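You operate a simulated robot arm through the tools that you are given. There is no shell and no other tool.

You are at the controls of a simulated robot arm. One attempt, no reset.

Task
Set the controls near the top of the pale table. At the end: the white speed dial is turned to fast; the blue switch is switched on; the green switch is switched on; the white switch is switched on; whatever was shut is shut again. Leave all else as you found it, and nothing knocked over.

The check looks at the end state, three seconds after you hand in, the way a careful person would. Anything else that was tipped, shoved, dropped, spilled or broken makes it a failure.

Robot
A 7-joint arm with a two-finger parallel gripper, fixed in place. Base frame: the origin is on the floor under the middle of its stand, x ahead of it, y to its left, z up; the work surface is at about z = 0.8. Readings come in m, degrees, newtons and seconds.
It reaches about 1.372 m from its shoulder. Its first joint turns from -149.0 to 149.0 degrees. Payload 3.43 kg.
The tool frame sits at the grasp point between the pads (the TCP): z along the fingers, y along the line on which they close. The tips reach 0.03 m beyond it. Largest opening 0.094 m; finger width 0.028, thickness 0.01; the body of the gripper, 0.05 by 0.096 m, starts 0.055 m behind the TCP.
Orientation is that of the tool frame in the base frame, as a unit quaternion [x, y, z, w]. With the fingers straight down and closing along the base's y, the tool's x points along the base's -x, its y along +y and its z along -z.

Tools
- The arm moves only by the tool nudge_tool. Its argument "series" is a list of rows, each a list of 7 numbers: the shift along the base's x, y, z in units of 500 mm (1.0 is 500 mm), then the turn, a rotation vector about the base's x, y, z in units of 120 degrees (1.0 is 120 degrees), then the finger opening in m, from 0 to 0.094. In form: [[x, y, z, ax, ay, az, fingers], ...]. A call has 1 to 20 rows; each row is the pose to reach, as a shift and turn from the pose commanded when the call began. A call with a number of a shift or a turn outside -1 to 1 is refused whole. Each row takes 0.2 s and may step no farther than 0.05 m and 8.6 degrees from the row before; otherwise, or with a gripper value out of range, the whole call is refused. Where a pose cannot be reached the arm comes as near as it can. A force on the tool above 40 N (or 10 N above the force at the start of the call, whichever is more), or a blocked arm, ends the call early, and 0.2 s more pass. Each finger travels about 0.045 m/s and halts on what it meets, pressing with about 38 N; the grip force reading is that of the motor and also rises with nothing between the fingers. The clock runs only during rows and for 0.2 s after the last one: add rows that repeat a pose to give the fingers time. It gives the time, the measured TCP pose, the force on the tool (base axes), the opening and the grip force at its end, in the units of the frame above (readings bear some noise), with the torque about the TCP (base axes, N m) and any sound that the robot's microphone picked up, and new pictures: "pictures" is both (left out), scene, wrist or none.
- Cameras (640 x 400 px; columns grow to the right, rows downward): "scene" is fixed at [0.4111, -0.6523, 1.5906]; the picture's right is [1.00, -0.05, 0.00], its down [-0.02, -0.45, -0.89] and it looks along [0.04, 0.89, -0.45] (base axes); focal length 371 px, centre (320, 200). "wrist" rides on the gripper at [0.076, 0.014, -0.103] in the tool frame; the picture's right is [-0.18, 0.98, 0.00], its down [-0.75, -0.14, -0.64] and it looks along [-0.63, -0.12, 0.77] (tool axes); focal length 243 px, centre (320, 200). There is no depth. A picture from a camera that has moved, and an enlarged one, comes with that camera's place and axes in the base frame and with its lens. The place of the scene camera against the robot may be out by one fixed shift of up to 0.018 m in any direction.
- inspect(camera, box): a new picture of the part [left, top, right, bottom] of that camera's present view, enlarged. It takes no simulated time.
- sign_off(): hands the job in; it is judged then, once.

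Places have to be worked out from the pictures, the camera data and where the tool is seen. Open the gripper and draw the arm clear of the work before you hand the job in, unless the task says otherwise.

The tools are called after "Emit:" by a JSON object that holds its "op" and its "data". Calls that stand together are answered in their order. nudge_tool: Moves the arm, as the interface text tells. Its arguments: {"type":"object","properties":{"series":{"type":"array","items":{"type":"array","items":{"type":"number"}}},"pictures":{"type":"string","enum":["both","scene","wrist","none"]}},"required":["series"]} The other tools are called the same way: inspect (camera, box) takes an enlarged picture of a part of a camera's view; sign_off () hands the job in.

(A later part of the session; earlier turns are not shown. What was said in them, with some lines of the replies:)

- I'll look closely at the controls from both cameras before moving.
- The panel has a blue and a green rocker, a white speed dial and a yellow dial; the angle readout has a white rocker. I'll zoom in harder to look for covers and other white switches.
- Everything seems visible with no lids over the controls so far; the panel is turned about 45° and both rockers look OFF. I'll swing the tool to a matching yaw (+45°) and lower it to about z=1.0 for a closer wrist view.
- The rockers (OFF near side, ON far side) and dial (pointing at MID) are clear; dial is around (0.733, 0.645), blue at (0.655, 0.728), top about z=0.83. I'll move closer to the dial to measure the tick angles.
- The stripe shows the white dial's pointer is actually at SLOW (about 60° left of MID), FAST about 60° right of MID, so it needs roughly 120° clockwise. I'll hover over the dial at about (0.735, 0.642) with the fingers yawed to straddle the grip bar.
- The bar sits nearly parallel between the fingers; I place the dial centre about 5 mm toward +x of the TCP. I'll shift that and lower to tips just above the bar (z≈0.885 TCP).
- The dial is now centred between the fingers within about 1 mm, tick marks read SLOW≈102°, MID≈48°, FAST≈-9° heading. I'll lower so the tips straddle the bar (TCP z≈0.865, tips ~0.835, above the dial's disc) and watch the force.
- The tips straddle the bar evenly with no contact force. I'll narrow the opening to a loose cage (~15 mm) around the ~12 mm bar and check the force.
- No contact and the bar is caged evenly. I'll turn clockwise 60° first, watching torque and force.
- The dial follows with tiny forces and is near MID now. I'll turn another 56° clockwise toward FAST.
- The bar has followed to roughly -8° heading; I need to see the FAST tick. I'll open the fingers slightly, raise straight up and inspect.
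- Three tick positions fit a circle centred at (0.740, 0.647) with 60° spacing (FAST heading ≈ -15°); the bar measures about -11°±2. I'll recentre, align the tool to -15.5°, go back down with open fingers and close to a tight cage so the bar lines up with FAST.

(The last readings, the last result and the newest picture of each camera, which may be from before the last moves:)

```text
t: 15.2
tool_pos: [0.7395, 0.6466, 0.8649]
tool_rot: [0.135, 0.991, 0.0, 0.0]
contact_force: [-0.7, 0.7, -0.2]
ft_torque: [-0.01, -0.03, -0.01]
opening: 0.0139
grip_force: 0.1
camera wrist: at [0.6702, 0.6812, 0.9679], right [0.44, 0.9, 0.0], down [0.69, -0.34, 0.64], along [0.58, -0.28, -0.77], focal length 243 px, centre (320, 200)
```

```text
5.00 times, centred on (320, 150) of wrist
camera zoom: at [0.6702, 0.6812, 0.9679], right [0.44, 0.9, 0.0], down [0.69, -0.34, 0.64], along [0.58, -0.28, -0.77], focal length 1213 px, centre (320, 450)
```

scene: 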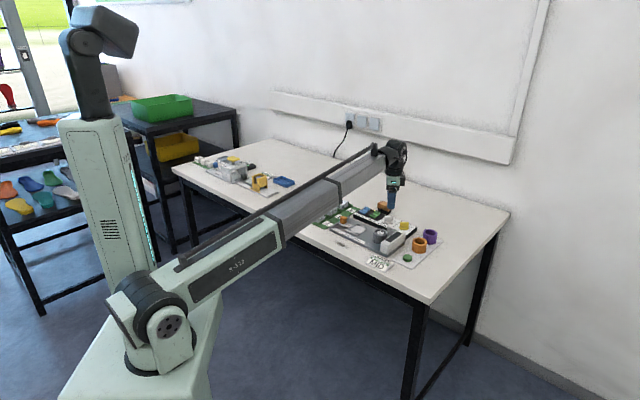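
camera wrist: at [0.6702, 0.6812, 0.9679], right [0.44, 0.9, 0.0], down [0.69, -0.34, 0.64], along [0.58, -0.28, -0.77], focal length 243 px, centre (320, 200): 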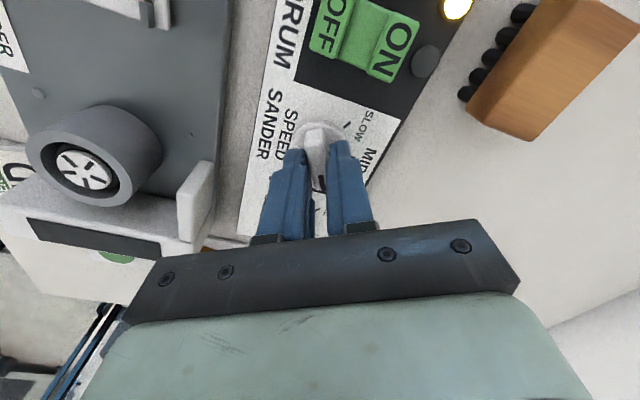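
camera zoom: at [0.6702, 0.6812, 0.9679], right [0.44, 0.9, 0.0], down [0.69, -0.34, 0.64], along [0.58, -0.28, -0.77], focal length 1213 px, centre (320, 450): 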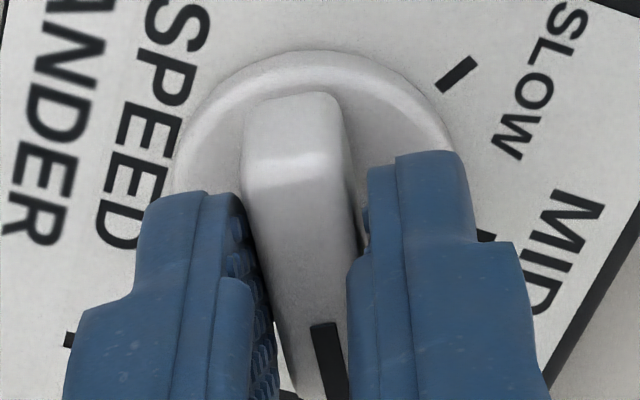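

No contact yet at 13.9 mm. I'll tighten in small steps to square the bar to the pads.

Emit:
{"op": "nudge_tool", "data": {"series": [[0, 0, 0, 0, 0, 0, 0.013], [0, 0, 0, 0, 0, 0, 0.0125], [0, 0, 0, 0, 0, 0, 0.012], [0, 0, 0, 0, 0, 0, 0.012]], "pictures": "wrist"}}

Emit:
{"op": "inspect", "data": {"camera": "wrist", "box": [256, 110, 384, 190]}}

```text
t: 16.2
tool_pos: [0.7399, 0.6469, 0.8659]
tool_rot: [0.135, 0.991, 0.0, 0.0]
contact_force: [-0.4, -1.9, -0.4]
ft_torque: [-0.02, -0.03, 0.0]
opening: 0.0126
grip_force: 0.9
camera wrist: at [0.6702, 0.6811, 0.9679], right [0.44, 0.9, 0.0], down [0.69, -0.34, 0.64], along [0.58, -0.28, -0.77], focal length 243 px, centre (320, 200)
```

wrist: 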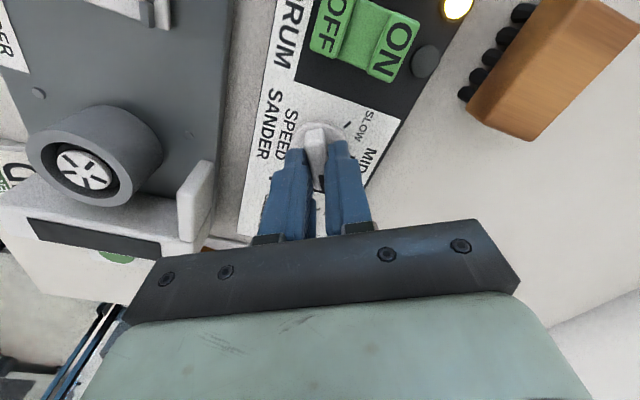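

```text
5.00 times, centred on (320, 150) of wrist
camera zoom: at [0.6702, 0.6811, 0.9679], right [0.44, 0.9, 0.0], down [0.69, -0.34, 0.64], along [0.58, -0.28, -0.77], focal length 1213 px, centre (320, 450)
```

zoom: 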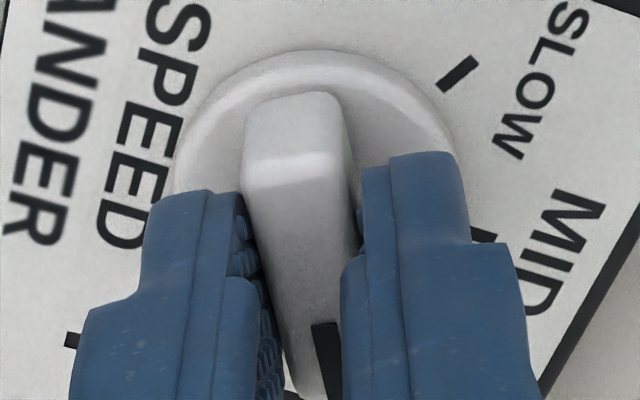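

The pads stopped on the bar at 12.6 mm with the tool at -15.5°, so the bar is squared to FAST. I'll open, raise clear, and verify from a yaw where the FAST tick is visible.

Emit:
{"op": "nudge_tool", "data": {"series": [[0, 0, 0, 0, 0, 0, 0.02], [0, 0, 0, 0, 0, 0, 0.028], [0, 0, 0, 0, 0, 0, 0.03], [0, 0, 0.04, 0, 0, 0, 0.03], [0, 0, 0.1, 0, 0, 0.05, 0.03], [-0.02, -0.02, 0.16, 0, 0, 0.12, 0.03], [-0.04, -0.04, 0.22, 0, 0, 0.19, 0.03], [-0.06, -0.06, 0.25, 0, 0, 0.26, 0.03], [-0.08, -0.08, 0.25, 0, 0, 0.33, 0.03], [-0.1, -0.08, 0.25, 0, 0, 0.4, 0.03], [-0.12, -0.08, 0.25, 0, 0, 0.45, 0.03], [-0.14, -0.1, 0.25, 0, 0, 0.5, 0.03], [-0.14, -0.1, 0.25, 0, 0, 0.5, 0.03]], "pictures": "both"}}

Emit:
{"op": "inspect", "data": {"camera": "scene", "box": [375, 205, 415, 230]}}

```text
t: 19.0
tool_pos: [0.6694, 0.5958, 0.9908]
tool_rot: [-0.379, 0.925, 0.0, 0.0]
contact_force: [-0.4, 0.2, -0.1]
ft_torque: [0.0, 0.03, -0.02]
opening: 0.0299
grip_force: 0.0
camera wrist: at [0.6064, 0.5536, 1.0934], right [-0.56, 0.83, 0.0], down [0.64, 0.43, 0.64], along [0.53, 0.36, -0.77], focal length 243 px, centre (320, 200)
```

scene: 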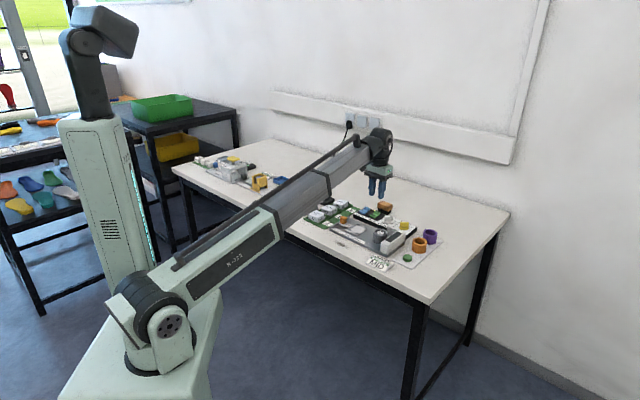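
wrist: 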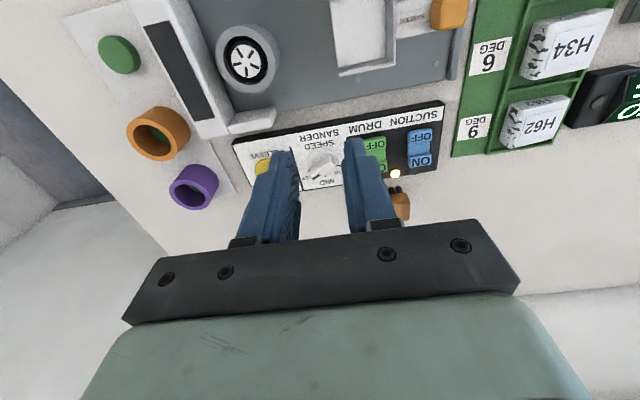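

```text
16.00 times, centred on (395, 218) of scene
camera zoom: at [0.4111, -0.6523, 1.5906], right [1.0, -0.05, 0.0], down [-0.02, -0.45, -0.89], along [0.04, 0.89, -0.45], focal length 5940 px, centre (-880, -80)
```

zoom: 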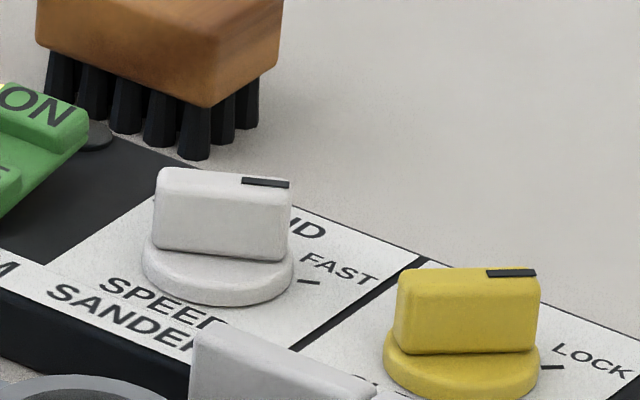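

Emit:
{"op": "inspect", "data": {"camera": "wrist", "box": [280, 140, 360, 190]}}

Emit:
{"op": "inspect", "data": {"camera": "wrist", "box": [300, 148, 344, 176]}}

Emit:
{"op": "inspect", "data": {"camera": "scene", "box": [382, 208, 406, 223]}}

```text
8.00 times, centred on (320, 165) of wrist
camera zoom: at [0.6064, 0.5536, 1.0934], right [-0.56, 0.83, 0.0], down [0.64, 0.43, 0.64], along [0.53, 0.36, -0.77], focal length 1941 px, centre (320, 480)
```

zoom: 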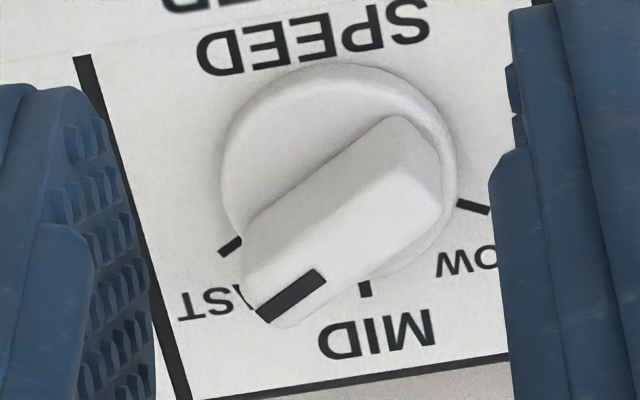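

```text
14.29 times, centred on (322, 162) of wrist
camera zoom: at [0.6064, 0.5536, 1.0934], right [-0.56, 0.83, 0.0], down [0.64, 0.43, 0.64], along [0.53, 0.36, -0.77], focal length 3466 px, centre (291, 743)
```

zoom: 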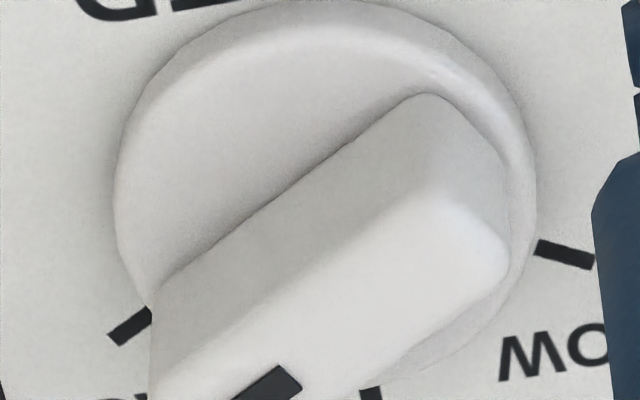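

```text
16.00 times, centred on (394, 216) of scene
camera zoom: at [0.4111, -0.6523, 1.5906], right [1.0, -0.05, 0.0], down [-0.02, -0.45, -0.89], along [0.04, 0.89, -0.45], focal length 5940 px, centre (-864, -48)
```

zoom: 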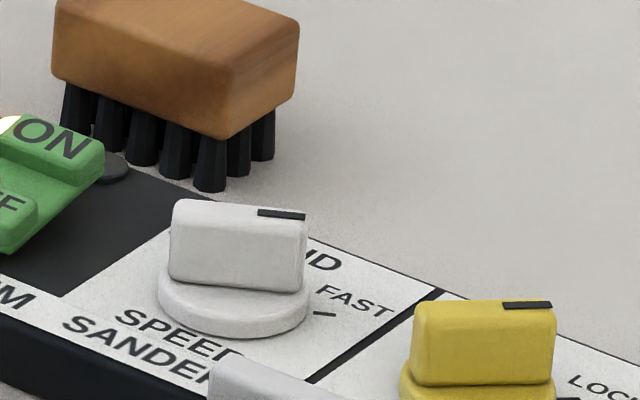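

In the wrist view the stripe and bar are parallel to the FAST tick and point at it, so the dial is set. Next I'll close the gripper and move to view the green and blue rockers up close.

Emit:
{"op": "nudge_tool", "data": {"series": [[-0.04, 0.029, -0.02, 0, 0, 0, 0.03], [-0.08, 0.058, -0.04, 0, 0, 0, 0.02], [-0.12, 0.087, -0.06, 0, 0, 0, 0.01], [-0.164, 0.116, -0.08, 0, 0, 0.004, 0.0], [-0.164, 0.116, -0.08, 0, 0, 0.004, 0.0]], "pictures": "wrist"}}

Emit:
{"op": "inspect", "data": {"camera": "wrist", "box": [280, 150, 400, 225]}}

Emit:
{"op": "inspect", "data": {"camera": "scene", "box": [355, 200, 395, 225]}}

```text
t: 20.2
tool_pos: [0.5884, 0.6535, 0.95]
tool_rot: [-0.382, 0.924, -0.001, 0.0]
contact_force: [0.3, -0.6, -0.2]
ft_torque: [0.02, 0.0, -0.04]
opening: 0.0003
grip_force: 32.8
camera wrist: at [0.5245, 0.611, 1.0532], right [-0.56, 0.83, 0.0], down [0.63, 0.43, 0.64], along [0.53, 0.36, -0.77], focal length 243 px, centre (320, 200)
```

wrist: 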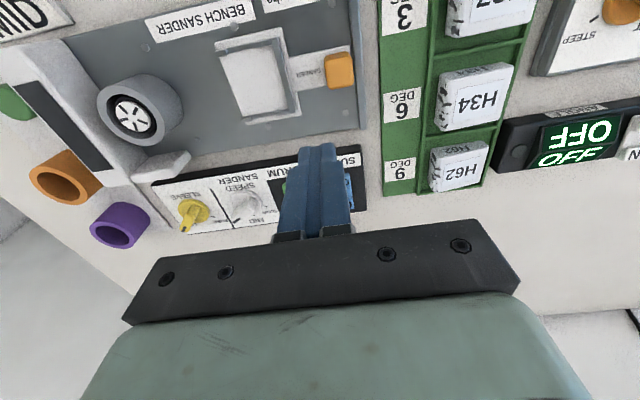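

```text
5.33 times, centred on (340, 188) of wrist
camera zoom: at [0.5245, 0.611, 1.0532], right [-0.56, 0.83, 0.0], down [0.63, 0.43, 0.64], along [0.53, 0.36, -0.77], focal length 1294 px, centre (213, 267)
```

zoom: 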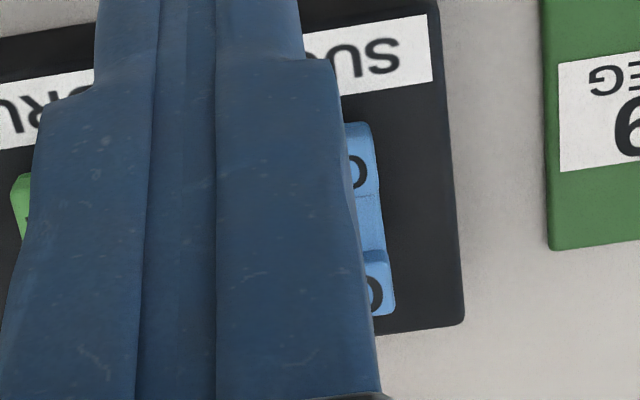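

```text
16.00 times, centred on (375, 212) of scene
camera zoom: at [0.4111, -0.6523, 1.5906], right [1.0, -0.05, 0.0], down [-0.02, -0.45, -0.89], along [0.04, 0.89, -0.45], focal length 5940 px, centre (-560, 0)
```

zoom: 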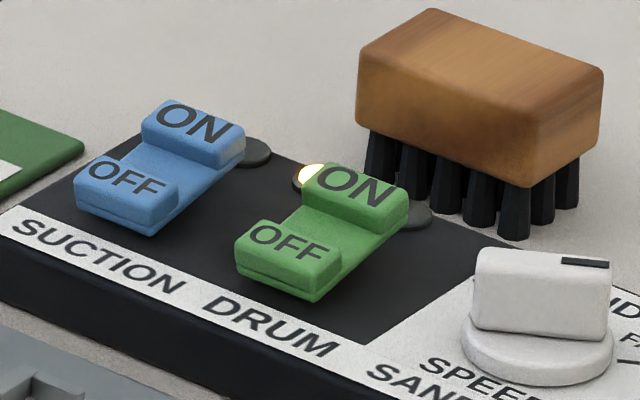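

The scene zoom shows both rockers with the OFF end down and ON end raised (off). From several wrist views I place green's ON pad at about (0.702, 0.703, 0.835) and blue's at (0.665, 0.739, 0.835). I'll move the closed tips over green ON, staying high.

Emit:
{"op": "nudge_tool", "data": {"series": [[0.058, 0.025, 0, 0, 0, 0, 0], [0.116, 0.05, 0, 0, 0, 0, 0], [0.174, 0.076, 0, 0, 0, 0, 0], [0.232, 0.1016, -0.04, 0, 0, 0, 0], [0.232, 0.1016, -0.12, 0, 0, 0, 0], [0.232, 0.1016, -0.12, 0, 0, 0, 0]], "pictures": "both"}}

Emit:
{"op": "inspect", "data": {"camera": "wrist", "box": [256, 100, 416, 200]}}

Emit:
{"op": "inspect", "data": {"camera": "scene", "box": [350, 185, 414, 225]}}

```text
t: 21.6
tool_pos: [0.7032, 0.7054, 0.8893]
tool_rot: [-0.383, 0.924, 0.0, 0.0]
contact_force: [-0.4, -0.3, -0.9]
ft_torque: [-0.01, 0.01, -0.02]
opening: 0.0001
grip_force: 32.6
camera wrist: at [0.6403, 0.6619, 0.9919], right [-0.56, 0.83, 0.0], down [0.63, 0.43, 0.64], along [0.53, 0.36, -0.77], focal length 243 px, centre (320, 200)
```

scene: 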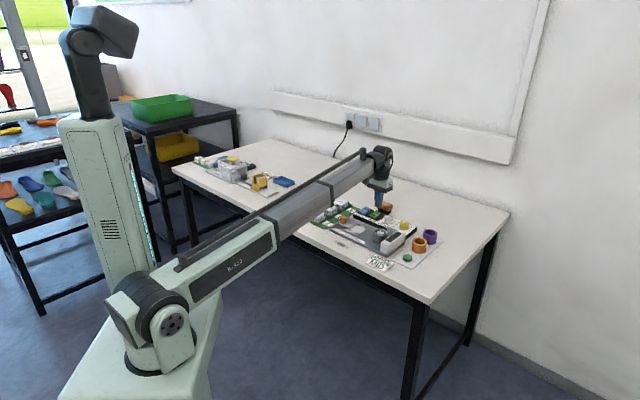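
wrist: 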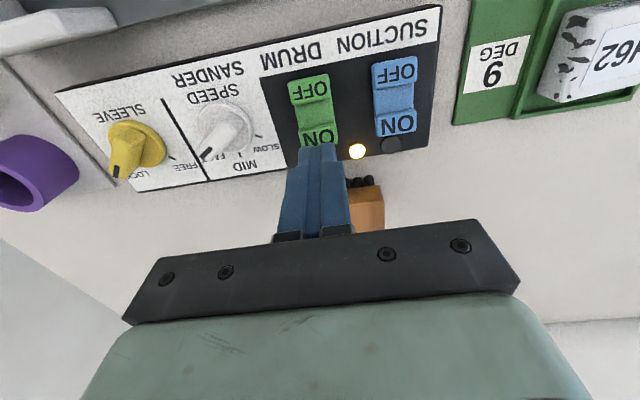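

```text
4.00 times, centred on (336, 150) of wrist
camera zoom: at [0.6403, 0.6619, 0.9919], right [-0.56, 0.83, 0.0], down [0.63, 0.43, 0.64], along [0.53, 0.36, -0.77], focal length 970 px, centre (256, 400)
```

zoom: 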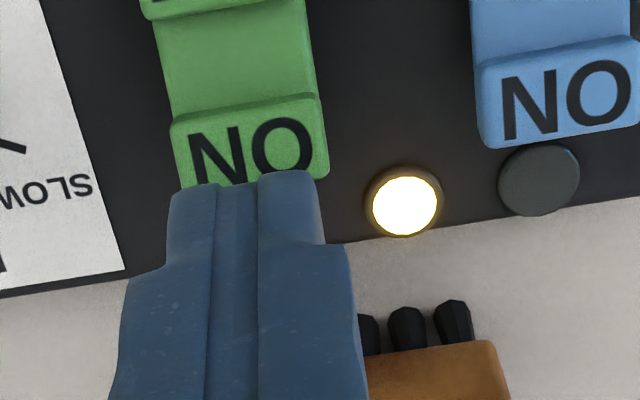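

```text
10.00 times, centred on (382, 205) of scene
camera zoom: at [0.4111, -0.6523, 1.5906], right [1.0, -0.05, 0.0], down [-0.02, -0.45, -0.89], along [0.04, 0.89, -0.45], focal length 3713 px, centre (-300, 150)
```

zoom: 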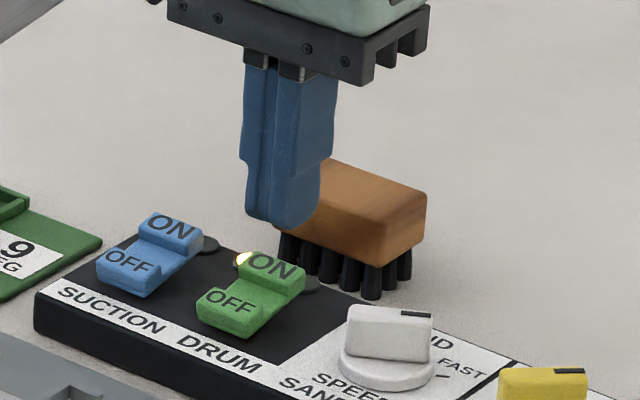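

The tip is centred over the green ON block (about 4 mm toward its outer end), which is what I want for pressing. I'll lower in small steps and watch force and sound.

Emit:
{"op": "nudge_tool", "data": {"series": [[-0.001, -0.001, -0.012, 0, 0, 0, 0], [-0.002, -0.002, -0.024, 0, 0, 0, 0], [-0.002, -0.002, -0.032, 0, 0, 0, 0], [-0.002, -0.002, -0.038, 0, 0, 0, 0], [-0.002, -0.002, -0.044, 0, 0, 0, 0], [-0.002, -0.002, -0.048, 0, 0, 0, 0]], "pictures": "scene"}}

Emit:
{"op": "inspect", "data": {"camera": "scene", "box": [350, 190, 414, 230]}}

```text
t: 23.0
tool_pos: [0.7014, 0.7031, 0.8657]
tool_rot: [-0.383, 0.924, 0.0, -0.001]
contact_force: [-0.4, -0.4, 0.3]
ft_torque: [0.0, 0.03, -0.01]
opening: 0.0
grip_force: 33.4
```

scene: 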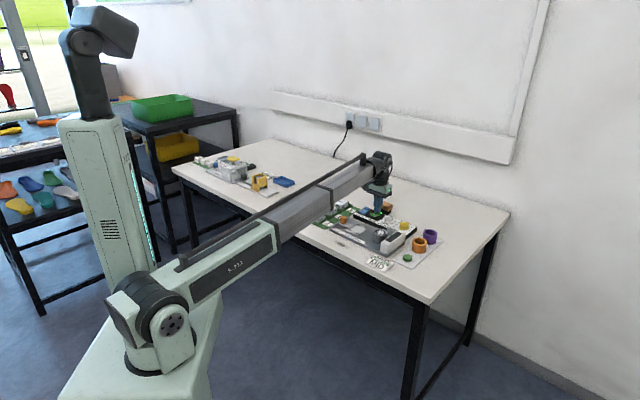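

```text
10.00 times, centred on (382, 210) of scene
camera zoom: at [0.4111, -0.6523, 1.5906], right [1.0, -0.05, 0.0], down [-0.02, -0.45, -0.89], along [0.04, 0.89, -0.45], focal length 3713 px, centre (-300, 100)
```

zoom: 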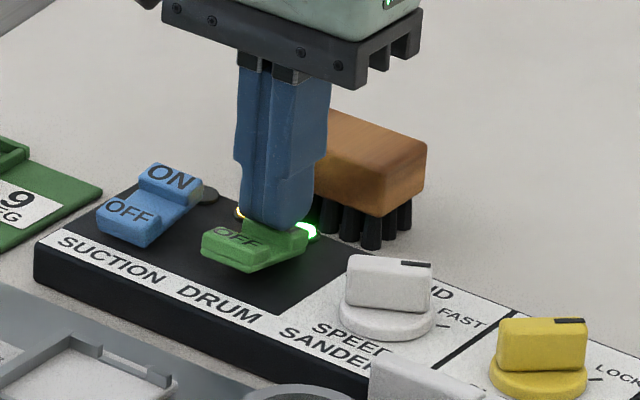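

The green lamp lit and the rocker tipped over with almost no force. I'll press a little further to make sure it is fully seated.

Emit:
{"op": "nudge_tool", "data": {"series": [[0, 0, -0.004, 0, 0, 0, 0], [0, 0, -0.008, 0, 0, 0, 0], [0, 0, -0.01, 0, 0, 0, 0]], "pictures": "scene"}}

Emit:
{"op": "inspect", "data": {"camera": "scene", "box": [350, 190, 414, 230]}}

```text
t: 24.0
tool_pos: [0.7019, 0.7051, 0.8654]
tool_rot: [-0.383, 0.924, 0.0, 0.001]
contact_force: [-4.1, -4.7, 10.6]
ft_torque: [-0.16, 0.1, -0.01]
opening: 0.0
grip_force: 32.9
stopped in row 3: the force on the tool passed its limit at 41 N (the readings are from after the stop); the commanded pose is now the measured one
```

scene: 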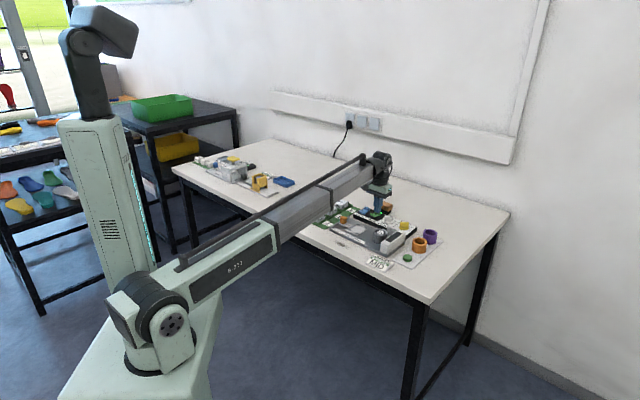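

```text
10.00 times, centred on (382, 210) of scene
camera zoom: at [0.4111, -0.6523, 1.5906], right [1.0, -0.05, 0.0], down [-0.02, -0.45, -0.89], along [0.04, 0.89, -0.45], focal length 3713 px, centre (-300, 100)
```

zoom: 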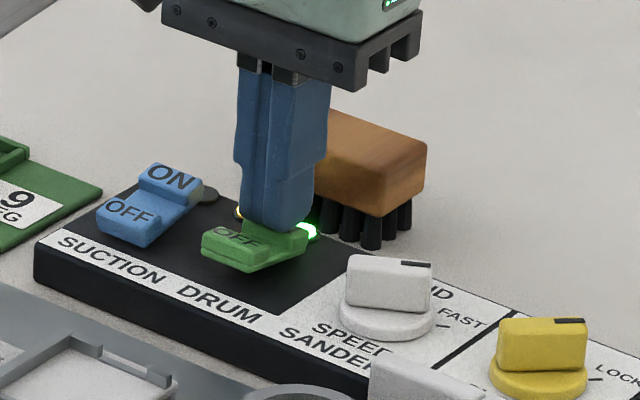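

It was already against its stop, so green is fully on. I'll lift off, move over the blue ON block (~51 mm along the panel) and check alignment.

Emit:
{"op": "nudge_tool", "data": {"series": [[0, 0, 0.02, 0, 0, 0, 0], [0, 0, 0.05, 0, 0, 0, 0], [-0.035, 0.0356, 0.06, 0, 0, 0, 0], [-0.07, 0.0712, 0.06, 0, 0, 0, 0], [-0.07, 0.0712, 0.05, 0, 0, 0, 0], [-0.07, 0.0712, 0.05, 0, 0, 0, 0]], "pictures": "both"}}

Emit:
{"op": "inspect", "data": {"camera": "wrist", "box": [256, 100, 416, 200]}}

Emit:
{"op": "inspect", "data": {"camera": "scene", "box": [345, 190, 409, 230]}}

```text
t: 25.4
tool_pos: [0.6668, 0.7397, 0.889]
tool_rot: [-0.383, 0.924, 0.001, 0.002]
contact_force: [-0.4, 0.1, -0.1]
ft_torque: [-0.03, 0.01, -0.01]
opening: 0.0
grip_force: 33.0
camera wrist: at [0.6043, 0.6965, 0.9912], right [-0.56, 0.83, 0.0], down [0.63, 0.43, 0.64], along [0.53, 0.36, -0.77], focal length 243 px, centre (320, 200)
```

scene: 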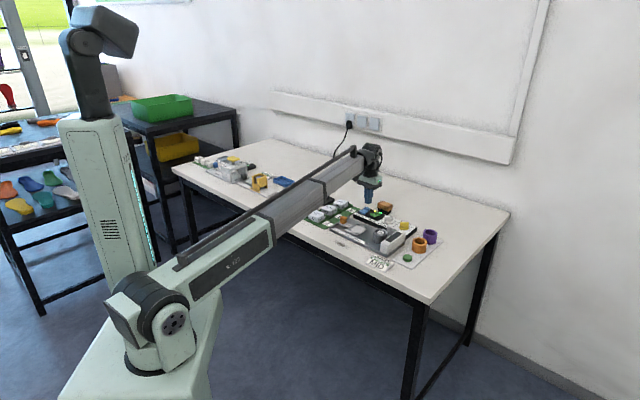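
wrist: 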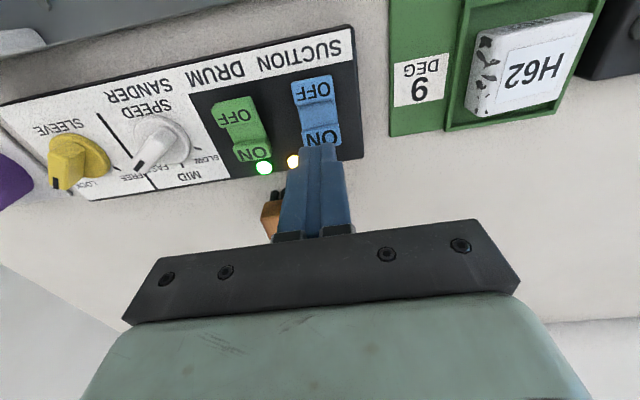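

```text
4.00 times, centred on (336, 150) of wrist
camera zoom: at [0.6043, 0.6965, 0.9912], right [-0.56, 0.83, 0.0], down [0.63, 0.43, 0.64], along [0.53, 0.36, -0.77], focal length 970 px, centre (256, 400)
```

zoom: 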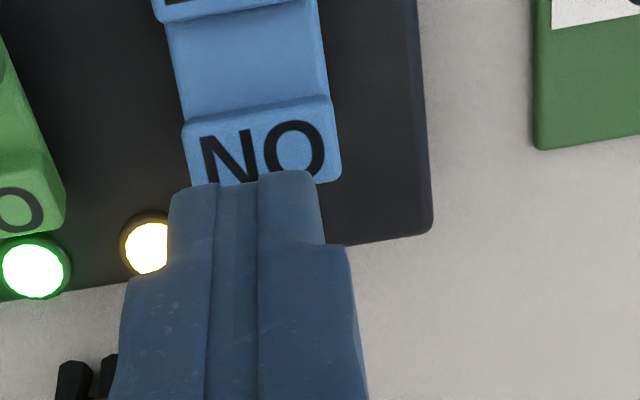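

```text
10.00 times, centred on (377, 210) of scene
camera zoom: at [0.4111, -0.6523, 1.5906], right [1.0, -0.05, 0.0], down [-0.02, -0.45, -0.89], along [0.04, 0.89, -0.45], focal length 3713 px, centre (-250, 100)
```

zoom: 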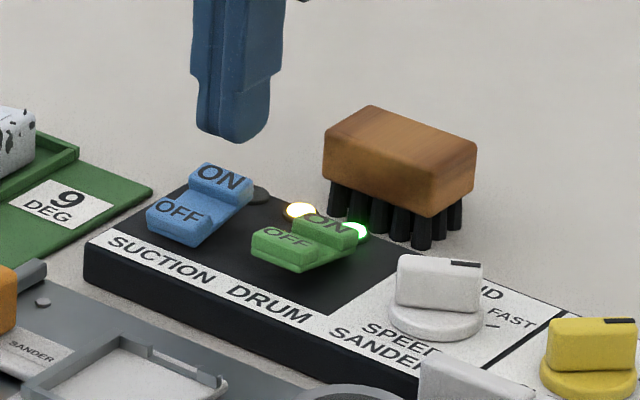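

Green stays on with its lamp lit; the tip is over blue ON within 2 mm. I'll press blue down to the same depth (TCP z≈0.866).

Emit:
{"op": "nudge_tool", "data": {"series": [[-0.002, 0.002, -0.012, 0, 0, 0, 0], [-0.002, 0.002, -0.024, 0, 0, 0, 0], [-0.002, 0.002, -0.032, 0, 0, 0, 0], [-0.002, 0.002, -0.038, 0, 0, 0, 0], [-0.002, 0.002, -0.042, 0, 0, 0, 0], [-0.002, 0.002, -0.046, 0, 0, 0, 0]], "pictures": "scene"}}

Emit:
{"op": "inspect", "data": {"camera": "scene", "box": [345, 190, 409, 230]}}

```text
t: 26.8
tool_pos: [0.6666, 0.741, 0.8663]
tool_rot: [-0.383, 0.924, 0.0, 0.001]
contact_force: [-0.4, -0.3, -0.6]
ft_torque: [0.01, -0.05, -0.01]
opening: 0.0
grip_force: 33.0
```

scene: 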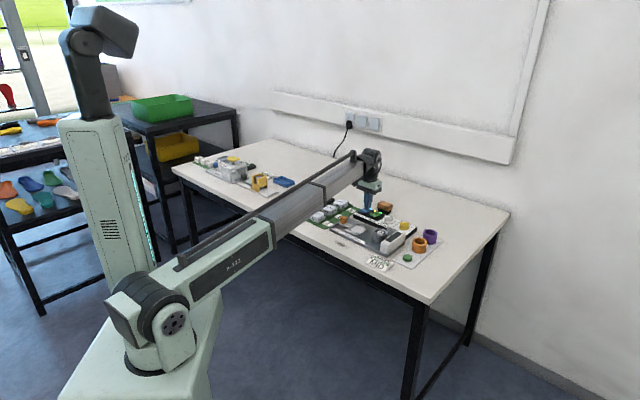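

```text
10.00 times, centred on (377, 210) of scene
camera zoom: at [0.4111, -0.6523, 1.5906], right [1.0, -0.05, 0.0], down [-0.02, -0.45, -0.89], along [0.04, 0.89, -0.45], focal length 3713 px, centre (-250, 100)
```

zoom: 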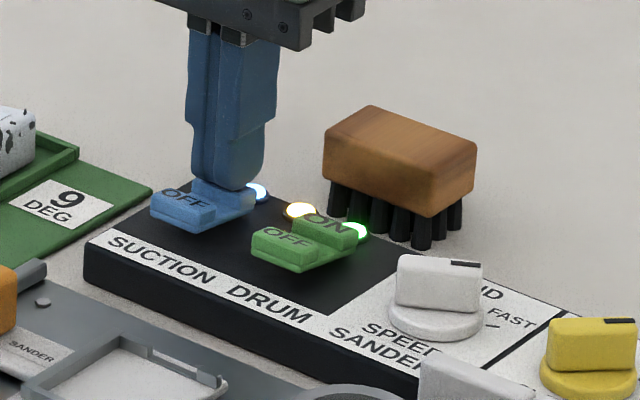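

Blue's lamp lit as well. I'll lift off and travel at safe height to view the white switch on the ANGLE display.

Emit:
{"op": "nudge_tool", "data": {"series": [[-0.002, 0.002, 0.03, 0, 0, 0, 0], [-0.004, 0.004, 0.1, 0, 0, 0, 0], [-0.02, 0.01, 0.18, 0, 0, 0, 0], [-0.09, 0.035, 0.208, 0, 0, 0, 0], [-0.17, 0.063, 0.208, 0, 0, 0, 0.01], [-0.25, 0.092, 0.208, 0, 0, 0, 0.03], [-0.33, 0.122, 0.208, 0, 0, 0, 0.045], [-0.41, 0.151, 0.208, 0, 0, 0, 0.06], [-0.49, 0.18, 0.208, 0, 0, 0, 0.075], [-0.57, 0.209, 0.208, 0, 0, 0, 0.09], [-0.645, 0.238, 0.208, 0, 0, 0, 0.09], [-0.645, 0.238, 0.208, 0, 0, 0, 0.09]], "pictures": "both"}}

Emit:
{"op": "inspect", "data": {"camera": "wrist", "box": [240, 150, 400, 250]}}

Emit:
{"op": "inspect", "data": {"camera": "scene", "box": [345, 190, 425, 240]}}

Emit:
{"op": "inspect", "data": {"camera": "scene", "box": [290, 175, 354, 215]}}

```text
t: 29.4
tool_pos: [0.345, 0.8598, 0.9688]
tool_rot: [-0.383, 0.924, 0.0, 0.0]
contact_force: [0.1, 0.1, -0.3]
ft_torque: [-0.03, 0.0, -0.01]
opening: 0.0901
grip_force: 0.0
camera wrist: at [0.2818, 0.8168, 1.0715], right [-0.56, 0.83, 0.0], down [0.63, 0.43, 0.64], along [0.53, 0.36, -0.77], focal length 243 px, centre (320, 200)
```

scene: 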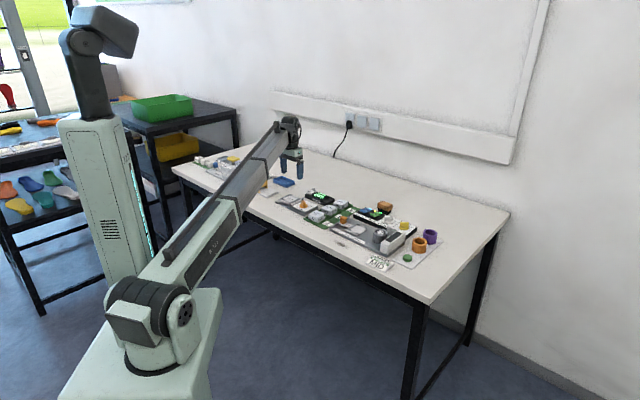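
wrist: 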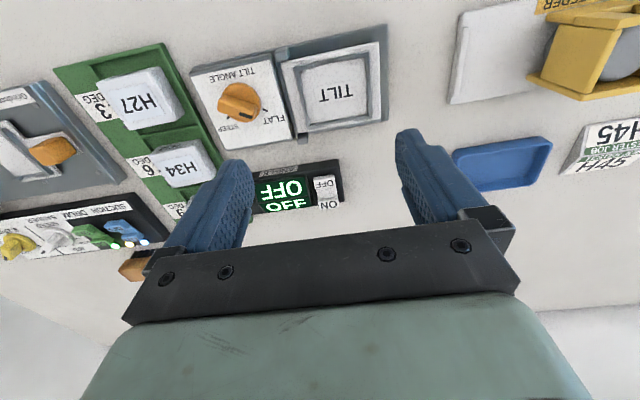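

```text
4.00 times, centred on (320, 200) of wrist
camera zoom: at [0.2818, 0.8168, 1.0715], right [-0.56, 0.83, 0.0], down [0.63, 0.43, 0.64], along [0.53, 0.36, -0.77], focal length 970 px, centre (320, 200)
```

zoom: 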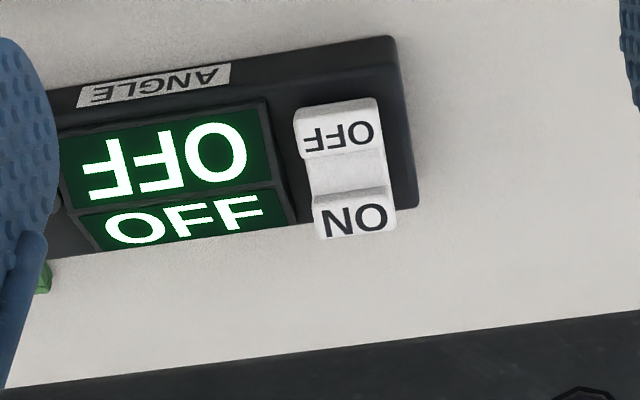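

```text
8.00 times, centred on (385, 215) of scene
camera zoom: at [0.4111, -0.6523, 1.5906], right [1.0, -0.05, 0.0], down [-0.02, -0.45, -0.89], along [0.04, 0.89, -0.45], focal length 2970 px, centre (-200, 80)
```

zoom: 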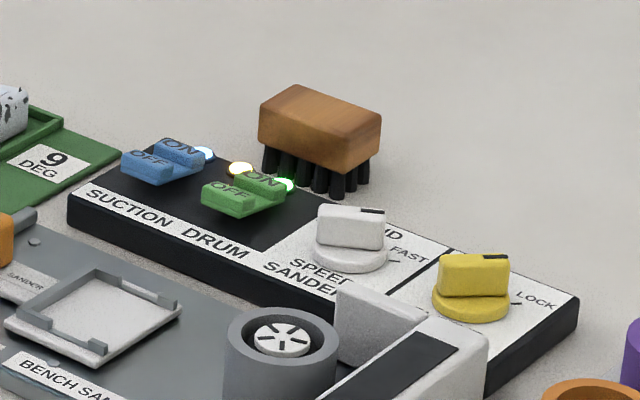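

```text
10.00 times, centred on (322, 195) of scene
camera zoom: at [0.4111, -0.6523, 1.5906], right [1.0, -0.05, 0.0], down [-0.02, -0.45, -0.89], along [0.04, 0.89, -0.45], focal length 3713 px, centre (300, 250)
```

zoom: 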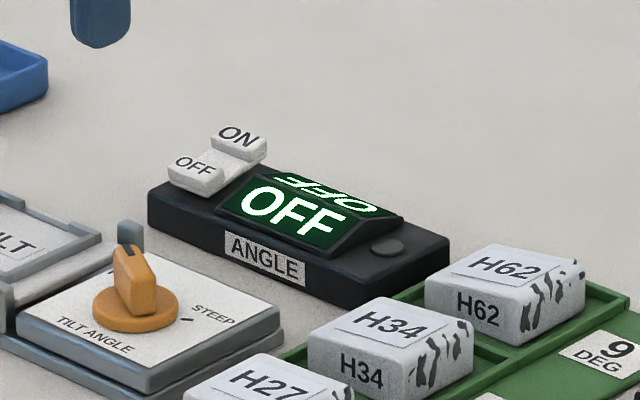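

Blue and green are on (both lamps lit), dial at FAST. The white ON block is at about (0.444, 0.940, 0.836); I'll close the fingers and hover just above it.

Emit:
{"op": "nudge_tool", "data": {"series": [[0.04, 0.0325, 0, 0, 0, 0, 0.07], [0.08, 0.065, 0, 0, 0, 0, 0.045], [0.12, 0.0976, 0, 0, 0, 0, 0.025], [0.16, 0.13, 0, 0, 0, 0, 0.01], [0.2012, 0.1626, 0, 0, 0, 0, 0], [0.2012, 0.1626, -0.08, 0, 0, 0, 0], [0.2012, 0.1626, -0.155, 0, 0, 0, 0], [0.2012, 0.1626, -0.155, 0, 0, 0, 0]], "pictures": "both"}}

Emit:
{"op": "inspect", "data": {"camera": "wrist", "box": [256, 100, 416, 200]}}

Emit:
{"op": "inspect", "data": {"camera": "scene", "box": [280, 170, 344, 210]}}

```text
t: 31.2
tool_pos: [0.4453, 0.942, 0.8914]
tool_rot: [-0.383, 0.924, 0.0, 0.002]
contact_force: [-0.1, 0.3, -0.4]
ft_torque: [-0.01, -0.04, -0.01]
opening: 0.0
grip_force: 33.1
camera wrist: at [0.3823, 0.8989, 0.9944], right [-0.56, 0.83, 0.0], down [0.63, 0.43, 0.64], along [0.53, 0.36, -0.76], focal length 243 px, centre (320, 200)
```

scene: 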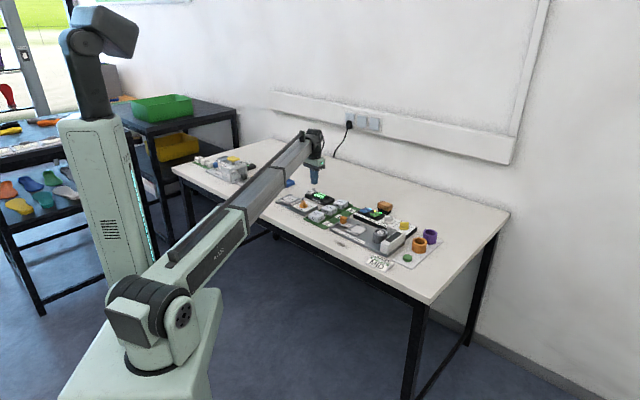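
wrist: 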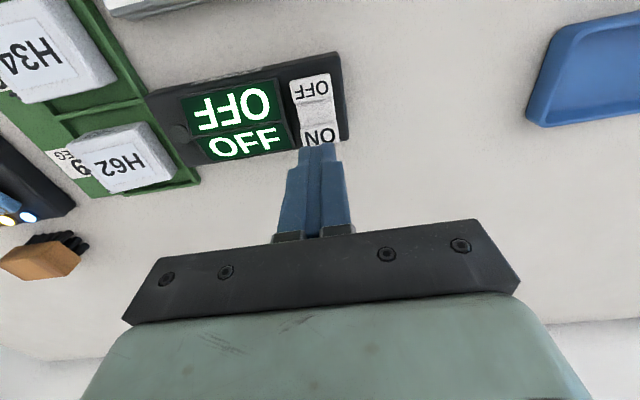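

```text
4.00 times, centred on (336, 150) of wrist
camera zoom: at [0.3823, 0.8989, 0.9944], right [-0.56, 0.83, 0.0], down [0.63, 0.43, 0.64], along [0.53, 0.36, -0.76], focal length 970 px, centre (256, 400)
```

zoom: 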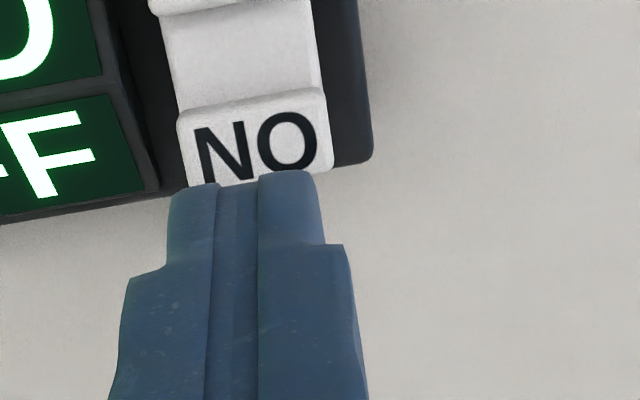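

```text
10.00 times, centred on (312, 190) of scene
camera zoom: at [0.4111, -0.6523, 1.5906], right [1.0, -0.05, 0.0], down [-0.02, -0.45, -0.89], along [0.04, 0.89, -0.45], focal length 3713 px, centre (400, 300)
```

zoom: 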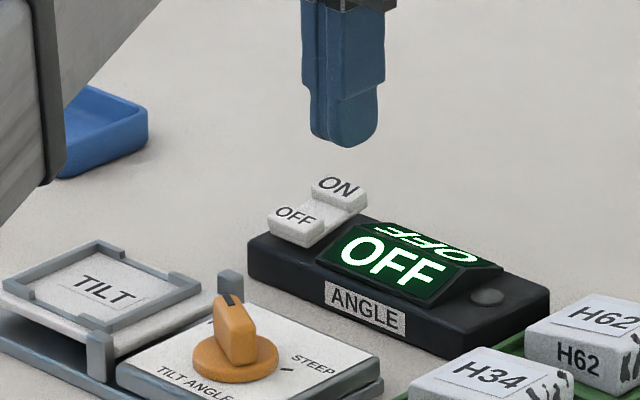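

The tip sits over the white ON block just as it did for green, with ~9 mm clearance to the display hood. I'll press down in small steps.

Emit:
{"op": "nudge_tool", "data": {"series": [[-0.001, -0.001, -0.014, 0, 0, 0, 0], [-0.002, -0.002, -0.028, 0, 0, 0, 0], [-0.002, -0.002, -0.036, 0, 0, 0, 0], [-0.002, -0.002, -0.042, 0, 0, 0, 0], [-0.002, -0.002, -0.047, 0, 0, 0, 0]], "pictures": "scene"}}

Emit:
{"op": "inspect", "data": {"camera": "scene", "box": [280, 170, 344, 210]}}

```text
t: 32.4
tool_pos: [0.4447, 0.94, 0.8694]
tool_rot: [-0.383, 0.924, 0.001, 0.003]
contact_force: [3.2, 3.5, 4.4]
ft_torque: [0.11, -0.13, 0.07]
opening: 0.0001
grip_force: 33.1
```

scene: 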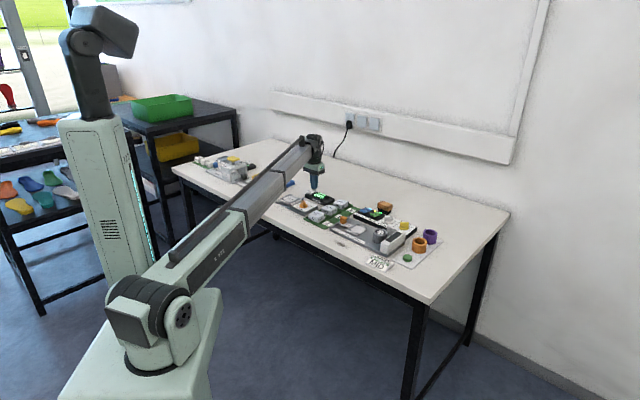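

```text
10.00 times, centred on (312, 190) of scene
camera zoom: at [0.4111, -0.6523, 1.5906], right [1.0, -0.05, 0.0], down [-0.02, -0.45, -0.89], along [0.04, 0.89, -0.45], focal length 3713 px, centre (400, 300)
```

zoom: 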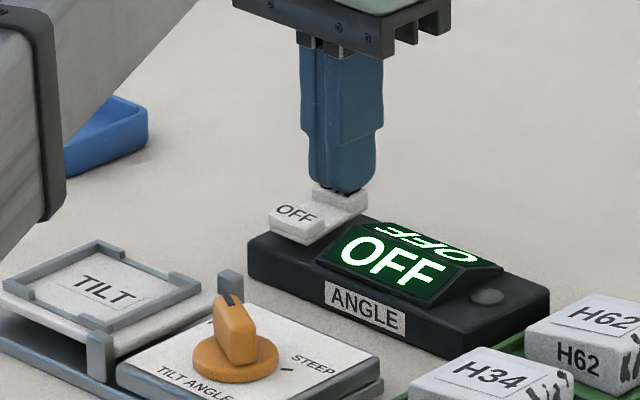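

Contact is made at 4–5 N but it has not flipped yet. I'll press a few mm further in fine steps.

Emit:
{"op": "nudge_tool", "data": {"series": [[0, 0, -0.003, 0, 0, 0, 0], [0, 0, -0.006, 0, 0, 0, 0], [0, 0, -0.009, 0, 0, 0, 0]], "pictures": "scene"}}

Emit:
{"op": "inspect", "data": {"camera": "scene", "box": [280, 170, 344, 210]}}

```text
t: 33.2
tool_pos: [0.4442, 0.9405, 0.8651]
tool_rot: [-0.383, 0.924, 0.001, 0.001]
contact_force: [1.2, 3.0, 11.6]
ft_torque: [0.01, 0.01, -0.02]
opening: 0.0001
grip_force: 33.7
```

scene: 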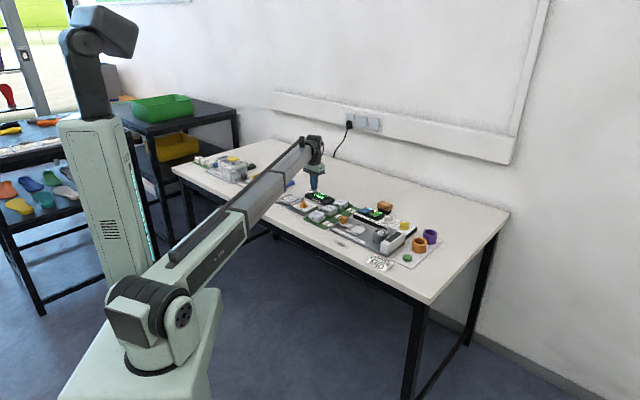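

```text
10.00 times, centred on (312, 190) of scene
camera zoom: at [0.4111, -0.6523, 1.5906], right [1.0, -0.05, 0.0], down [-0.02, -0.45, -0.89], along [0.04, 0.89, -0.45], focal length 3713 px, centre (400, 300)
```

zoom: 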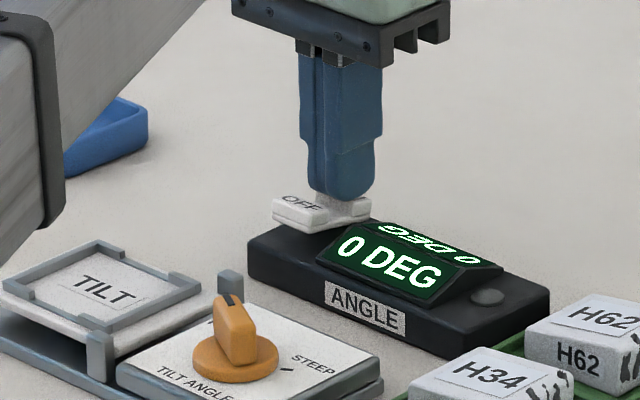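

The display now reads "0 DEG", so the white switch is on. I'll lift straight up, open the gripper and draw the arm back to about its starting place, then verify everything.

Emit:
{"op": "nudge_tool", "data": {"series": [[0, 0, 0.03, 0, 0, 0, 0], [0, 0, 0.1, 0, 0, 0, 0], [0, 0, 0.19, 0, 0, 0, 0.0], [0, -0.03, 0.27, 0, 0, 0, 0.02], [0, -0.1, 0.34, 0, 0, 0, 0.04], [0, -0.17, 0.4, 0, 0, -0.05, 0.06], [0, -0.25, 0.45, 0, 0, -0.1, 0.08], [0, -0.33, 0.48, 0, 0, -0.16, 0.09], [0, -0.41, 0.48, 0, 0, -0.22, 0.09], [0, -0.49, 0.48, 0, 0, -0.28, 0.09], [0, -0.54, 0.48, 0, 0, -0.34, 0.09], [0, -0.54, 0.48, 0, 0, -0.375, 0.09], [0, -0.54, 0.48, 0, 0, -0.375, 0.09]], "pictures": "both"}}

Emit:
{"op": "inspect", "data": {"camera": "scene", "box": [270, 170, 450, 280]}}

Emit:
{"op": "inspect", "data": {"camera": "wrist", "box": [220, 80, 460, 250]}}

Emit:
{"op": "inspect", "data": {"camera": "scene", "box": [280, 170, 344, 210]}}

Emit:
{"op": "inspect", "data": {"camera": "scene", "box": [355, 195, 419, 235]}}

```text
t: 36.0
tool_pos: [0.4437, 0.6719, 1.1037]
tool_rot: [0.001, 1.0, 0.0, 0.001]
contact_force: [-0.5, -0.1, -0.2]
ft_torque: [0.01, 0.01, 0.0]
opening: 0.0899
grip_force: 0.0
camera wrist: at [0.3688, 0.6856, 1.2068], right [0.19, 0.98, 0.0], down [0.75, -0.14, 0.64], along [0.63, -0.12, -0.77], focal length 243 px, centre (320, 200)
```

scene: 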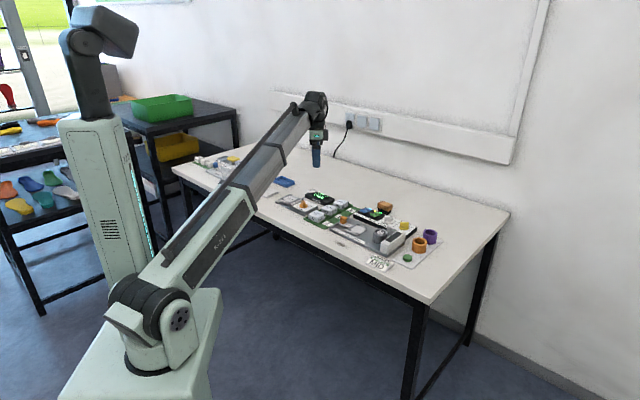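
wrist: 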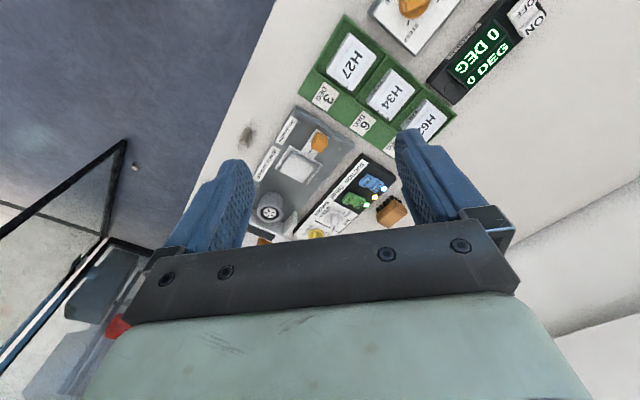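

```text
3.56 times, centred on (360, 225) of scene
camera zoom: at [0.4111, -0.6523, 1.5906], right [1.0, -0.05, 0.0], down [-0.02, -0.45, -0.89], along [0.04, 0.89, -0.45], focal length 1320 px, centre (178, 111)
```

zoom: 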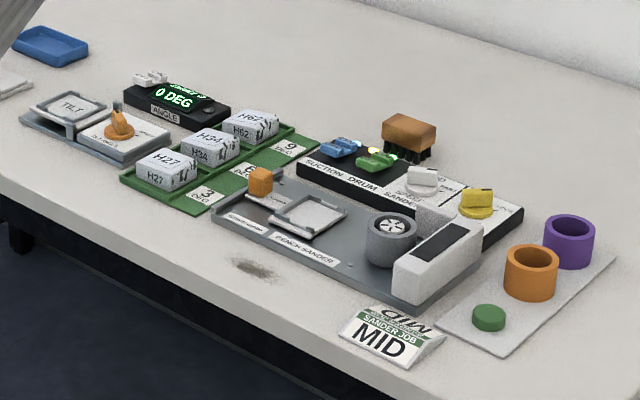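

```text
2.35 times, centred on (340, 165) of wrist
camera zoom: at [0.3688, 0.6856, 1.2068], right [0.19, 0.98, 0.0], down [0.75, -0.14, 0.64], along [0.63, -0.12, -0.77], focal length 571 px, centre (273, 282)
```

zoom: 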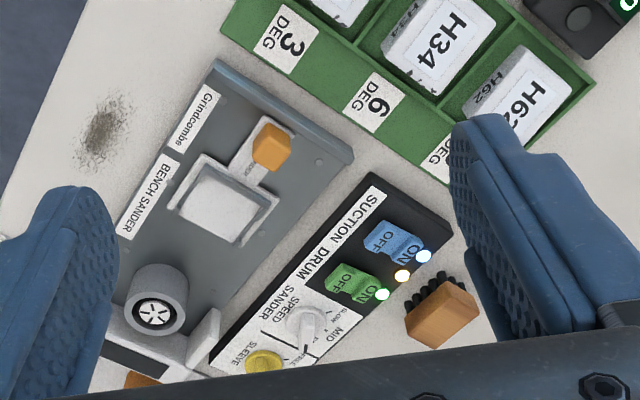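

```text
10.00 times, centred on (312, 190) of scene
camera zoom: at [0.4111, -0.6523, 1.5906], right [1.0, -0.05, 0.0], down [-0.02, -0.45, -0.89], along [0.04, 0.89, -0.45], focal length 3713 px, centre (400, 300)
```

zoom: 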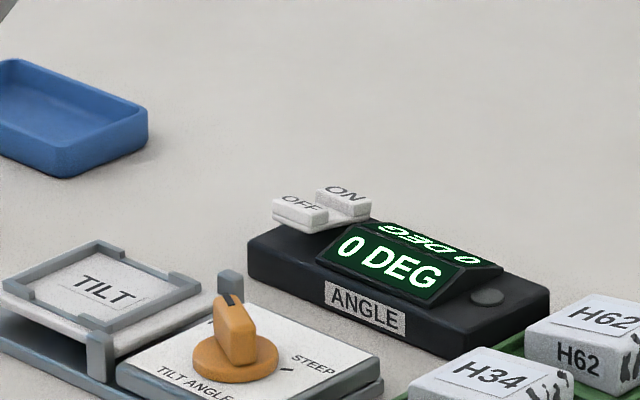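

```text
10.00 times, centred on (387, 215) of scene
camera zoom: at [0.4111, -0.6523, 1.5906], right [1.0, -0.05, 0.0], down [-0.02, -0.45, -0.89], along [0.04, 0.89, -0.45], focal length 3713 px, centre (-350, 50)
```

zoom: 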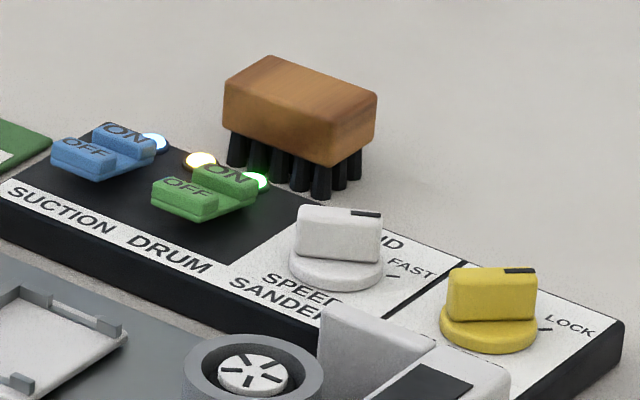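

Everything else is in its original place. One last close look at the dial's pointer against the FAST tick before handing in.

Emit:
{"op": "inspect", "data": {"camera": "wrist", "box": [305, 200, 361, 235]}}

Emit:
{"op": "inspect", "data": {"camera": "scene", "box": [180, 140, 300, 215]}}

```text
11.43 times, centred on (333, 218) of wrist
camera zoom: at [0.3688, 0.6856, 1.2068], right [0.19, 0.98, 0.0], down [0.75, -0.14, 0.64], along [0.63, -0.12, -0.77], focal length 2773 px, centre (171, 0)
```

zoom: 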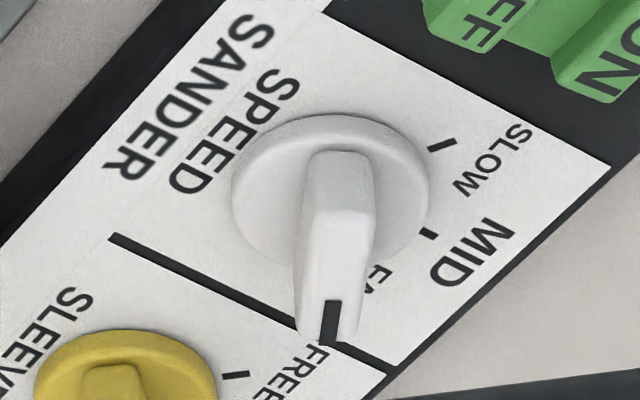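

```text
5.33 times, centred on (240, 178) of scene
camera zoom: at [0.4111, -0.6523, 1.5906], right [1.0, -0.05, 0.0], down [-0.02, -0.45, -0.89], along [0.04, 0.89, -0.45], focal length 1980 px, centre (747, 320)
```

zoom: 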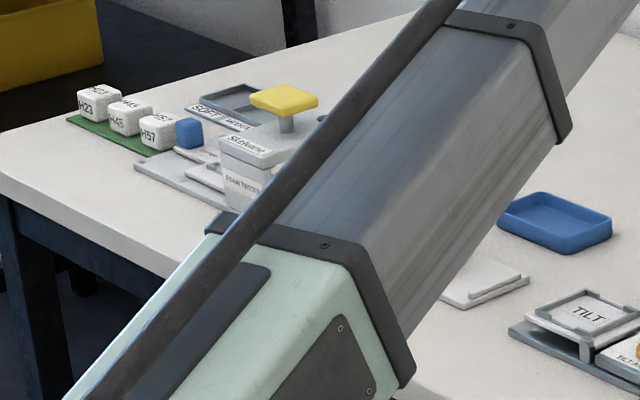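

The speed dial points at FAST and the blue, green and white switches are on: both panel lamps are lit and the ANGLE display reads 0 DEG. Nothing else has moved, nothing was opened, the gripper is open and the arm is clear, so I'm handing in.

Emit:
{"op": "sign_off", "data": {}}

```text
The job is handed in.
```

I handed the job in with all four controls set. The result of the check hasn't come back to me.

- **White speed dial:** it started at SLOW and now points at FAST. In the close wrist view, the pointer lines up with the FAST mark to within a few degrees.
- **Blue and green switches:** both are on, and each one's lamp lit when it flipped.
- **White switch:** this is the ON/OFF rocker on the ANGLE display. It is on, and the display changed from OFF to "0 DEG".

None of the controls was behind a lid or cover, so I opened nothing and there was nothing to shut again. In the final pictures everything else near these controls looks unmoved. At the far left end of the table I saw no change, though the arm hid part of it. I briefly pressed the green switch past its stop at about 41 N, with no visible effect. The gripper is open and the arm is back near where it started.
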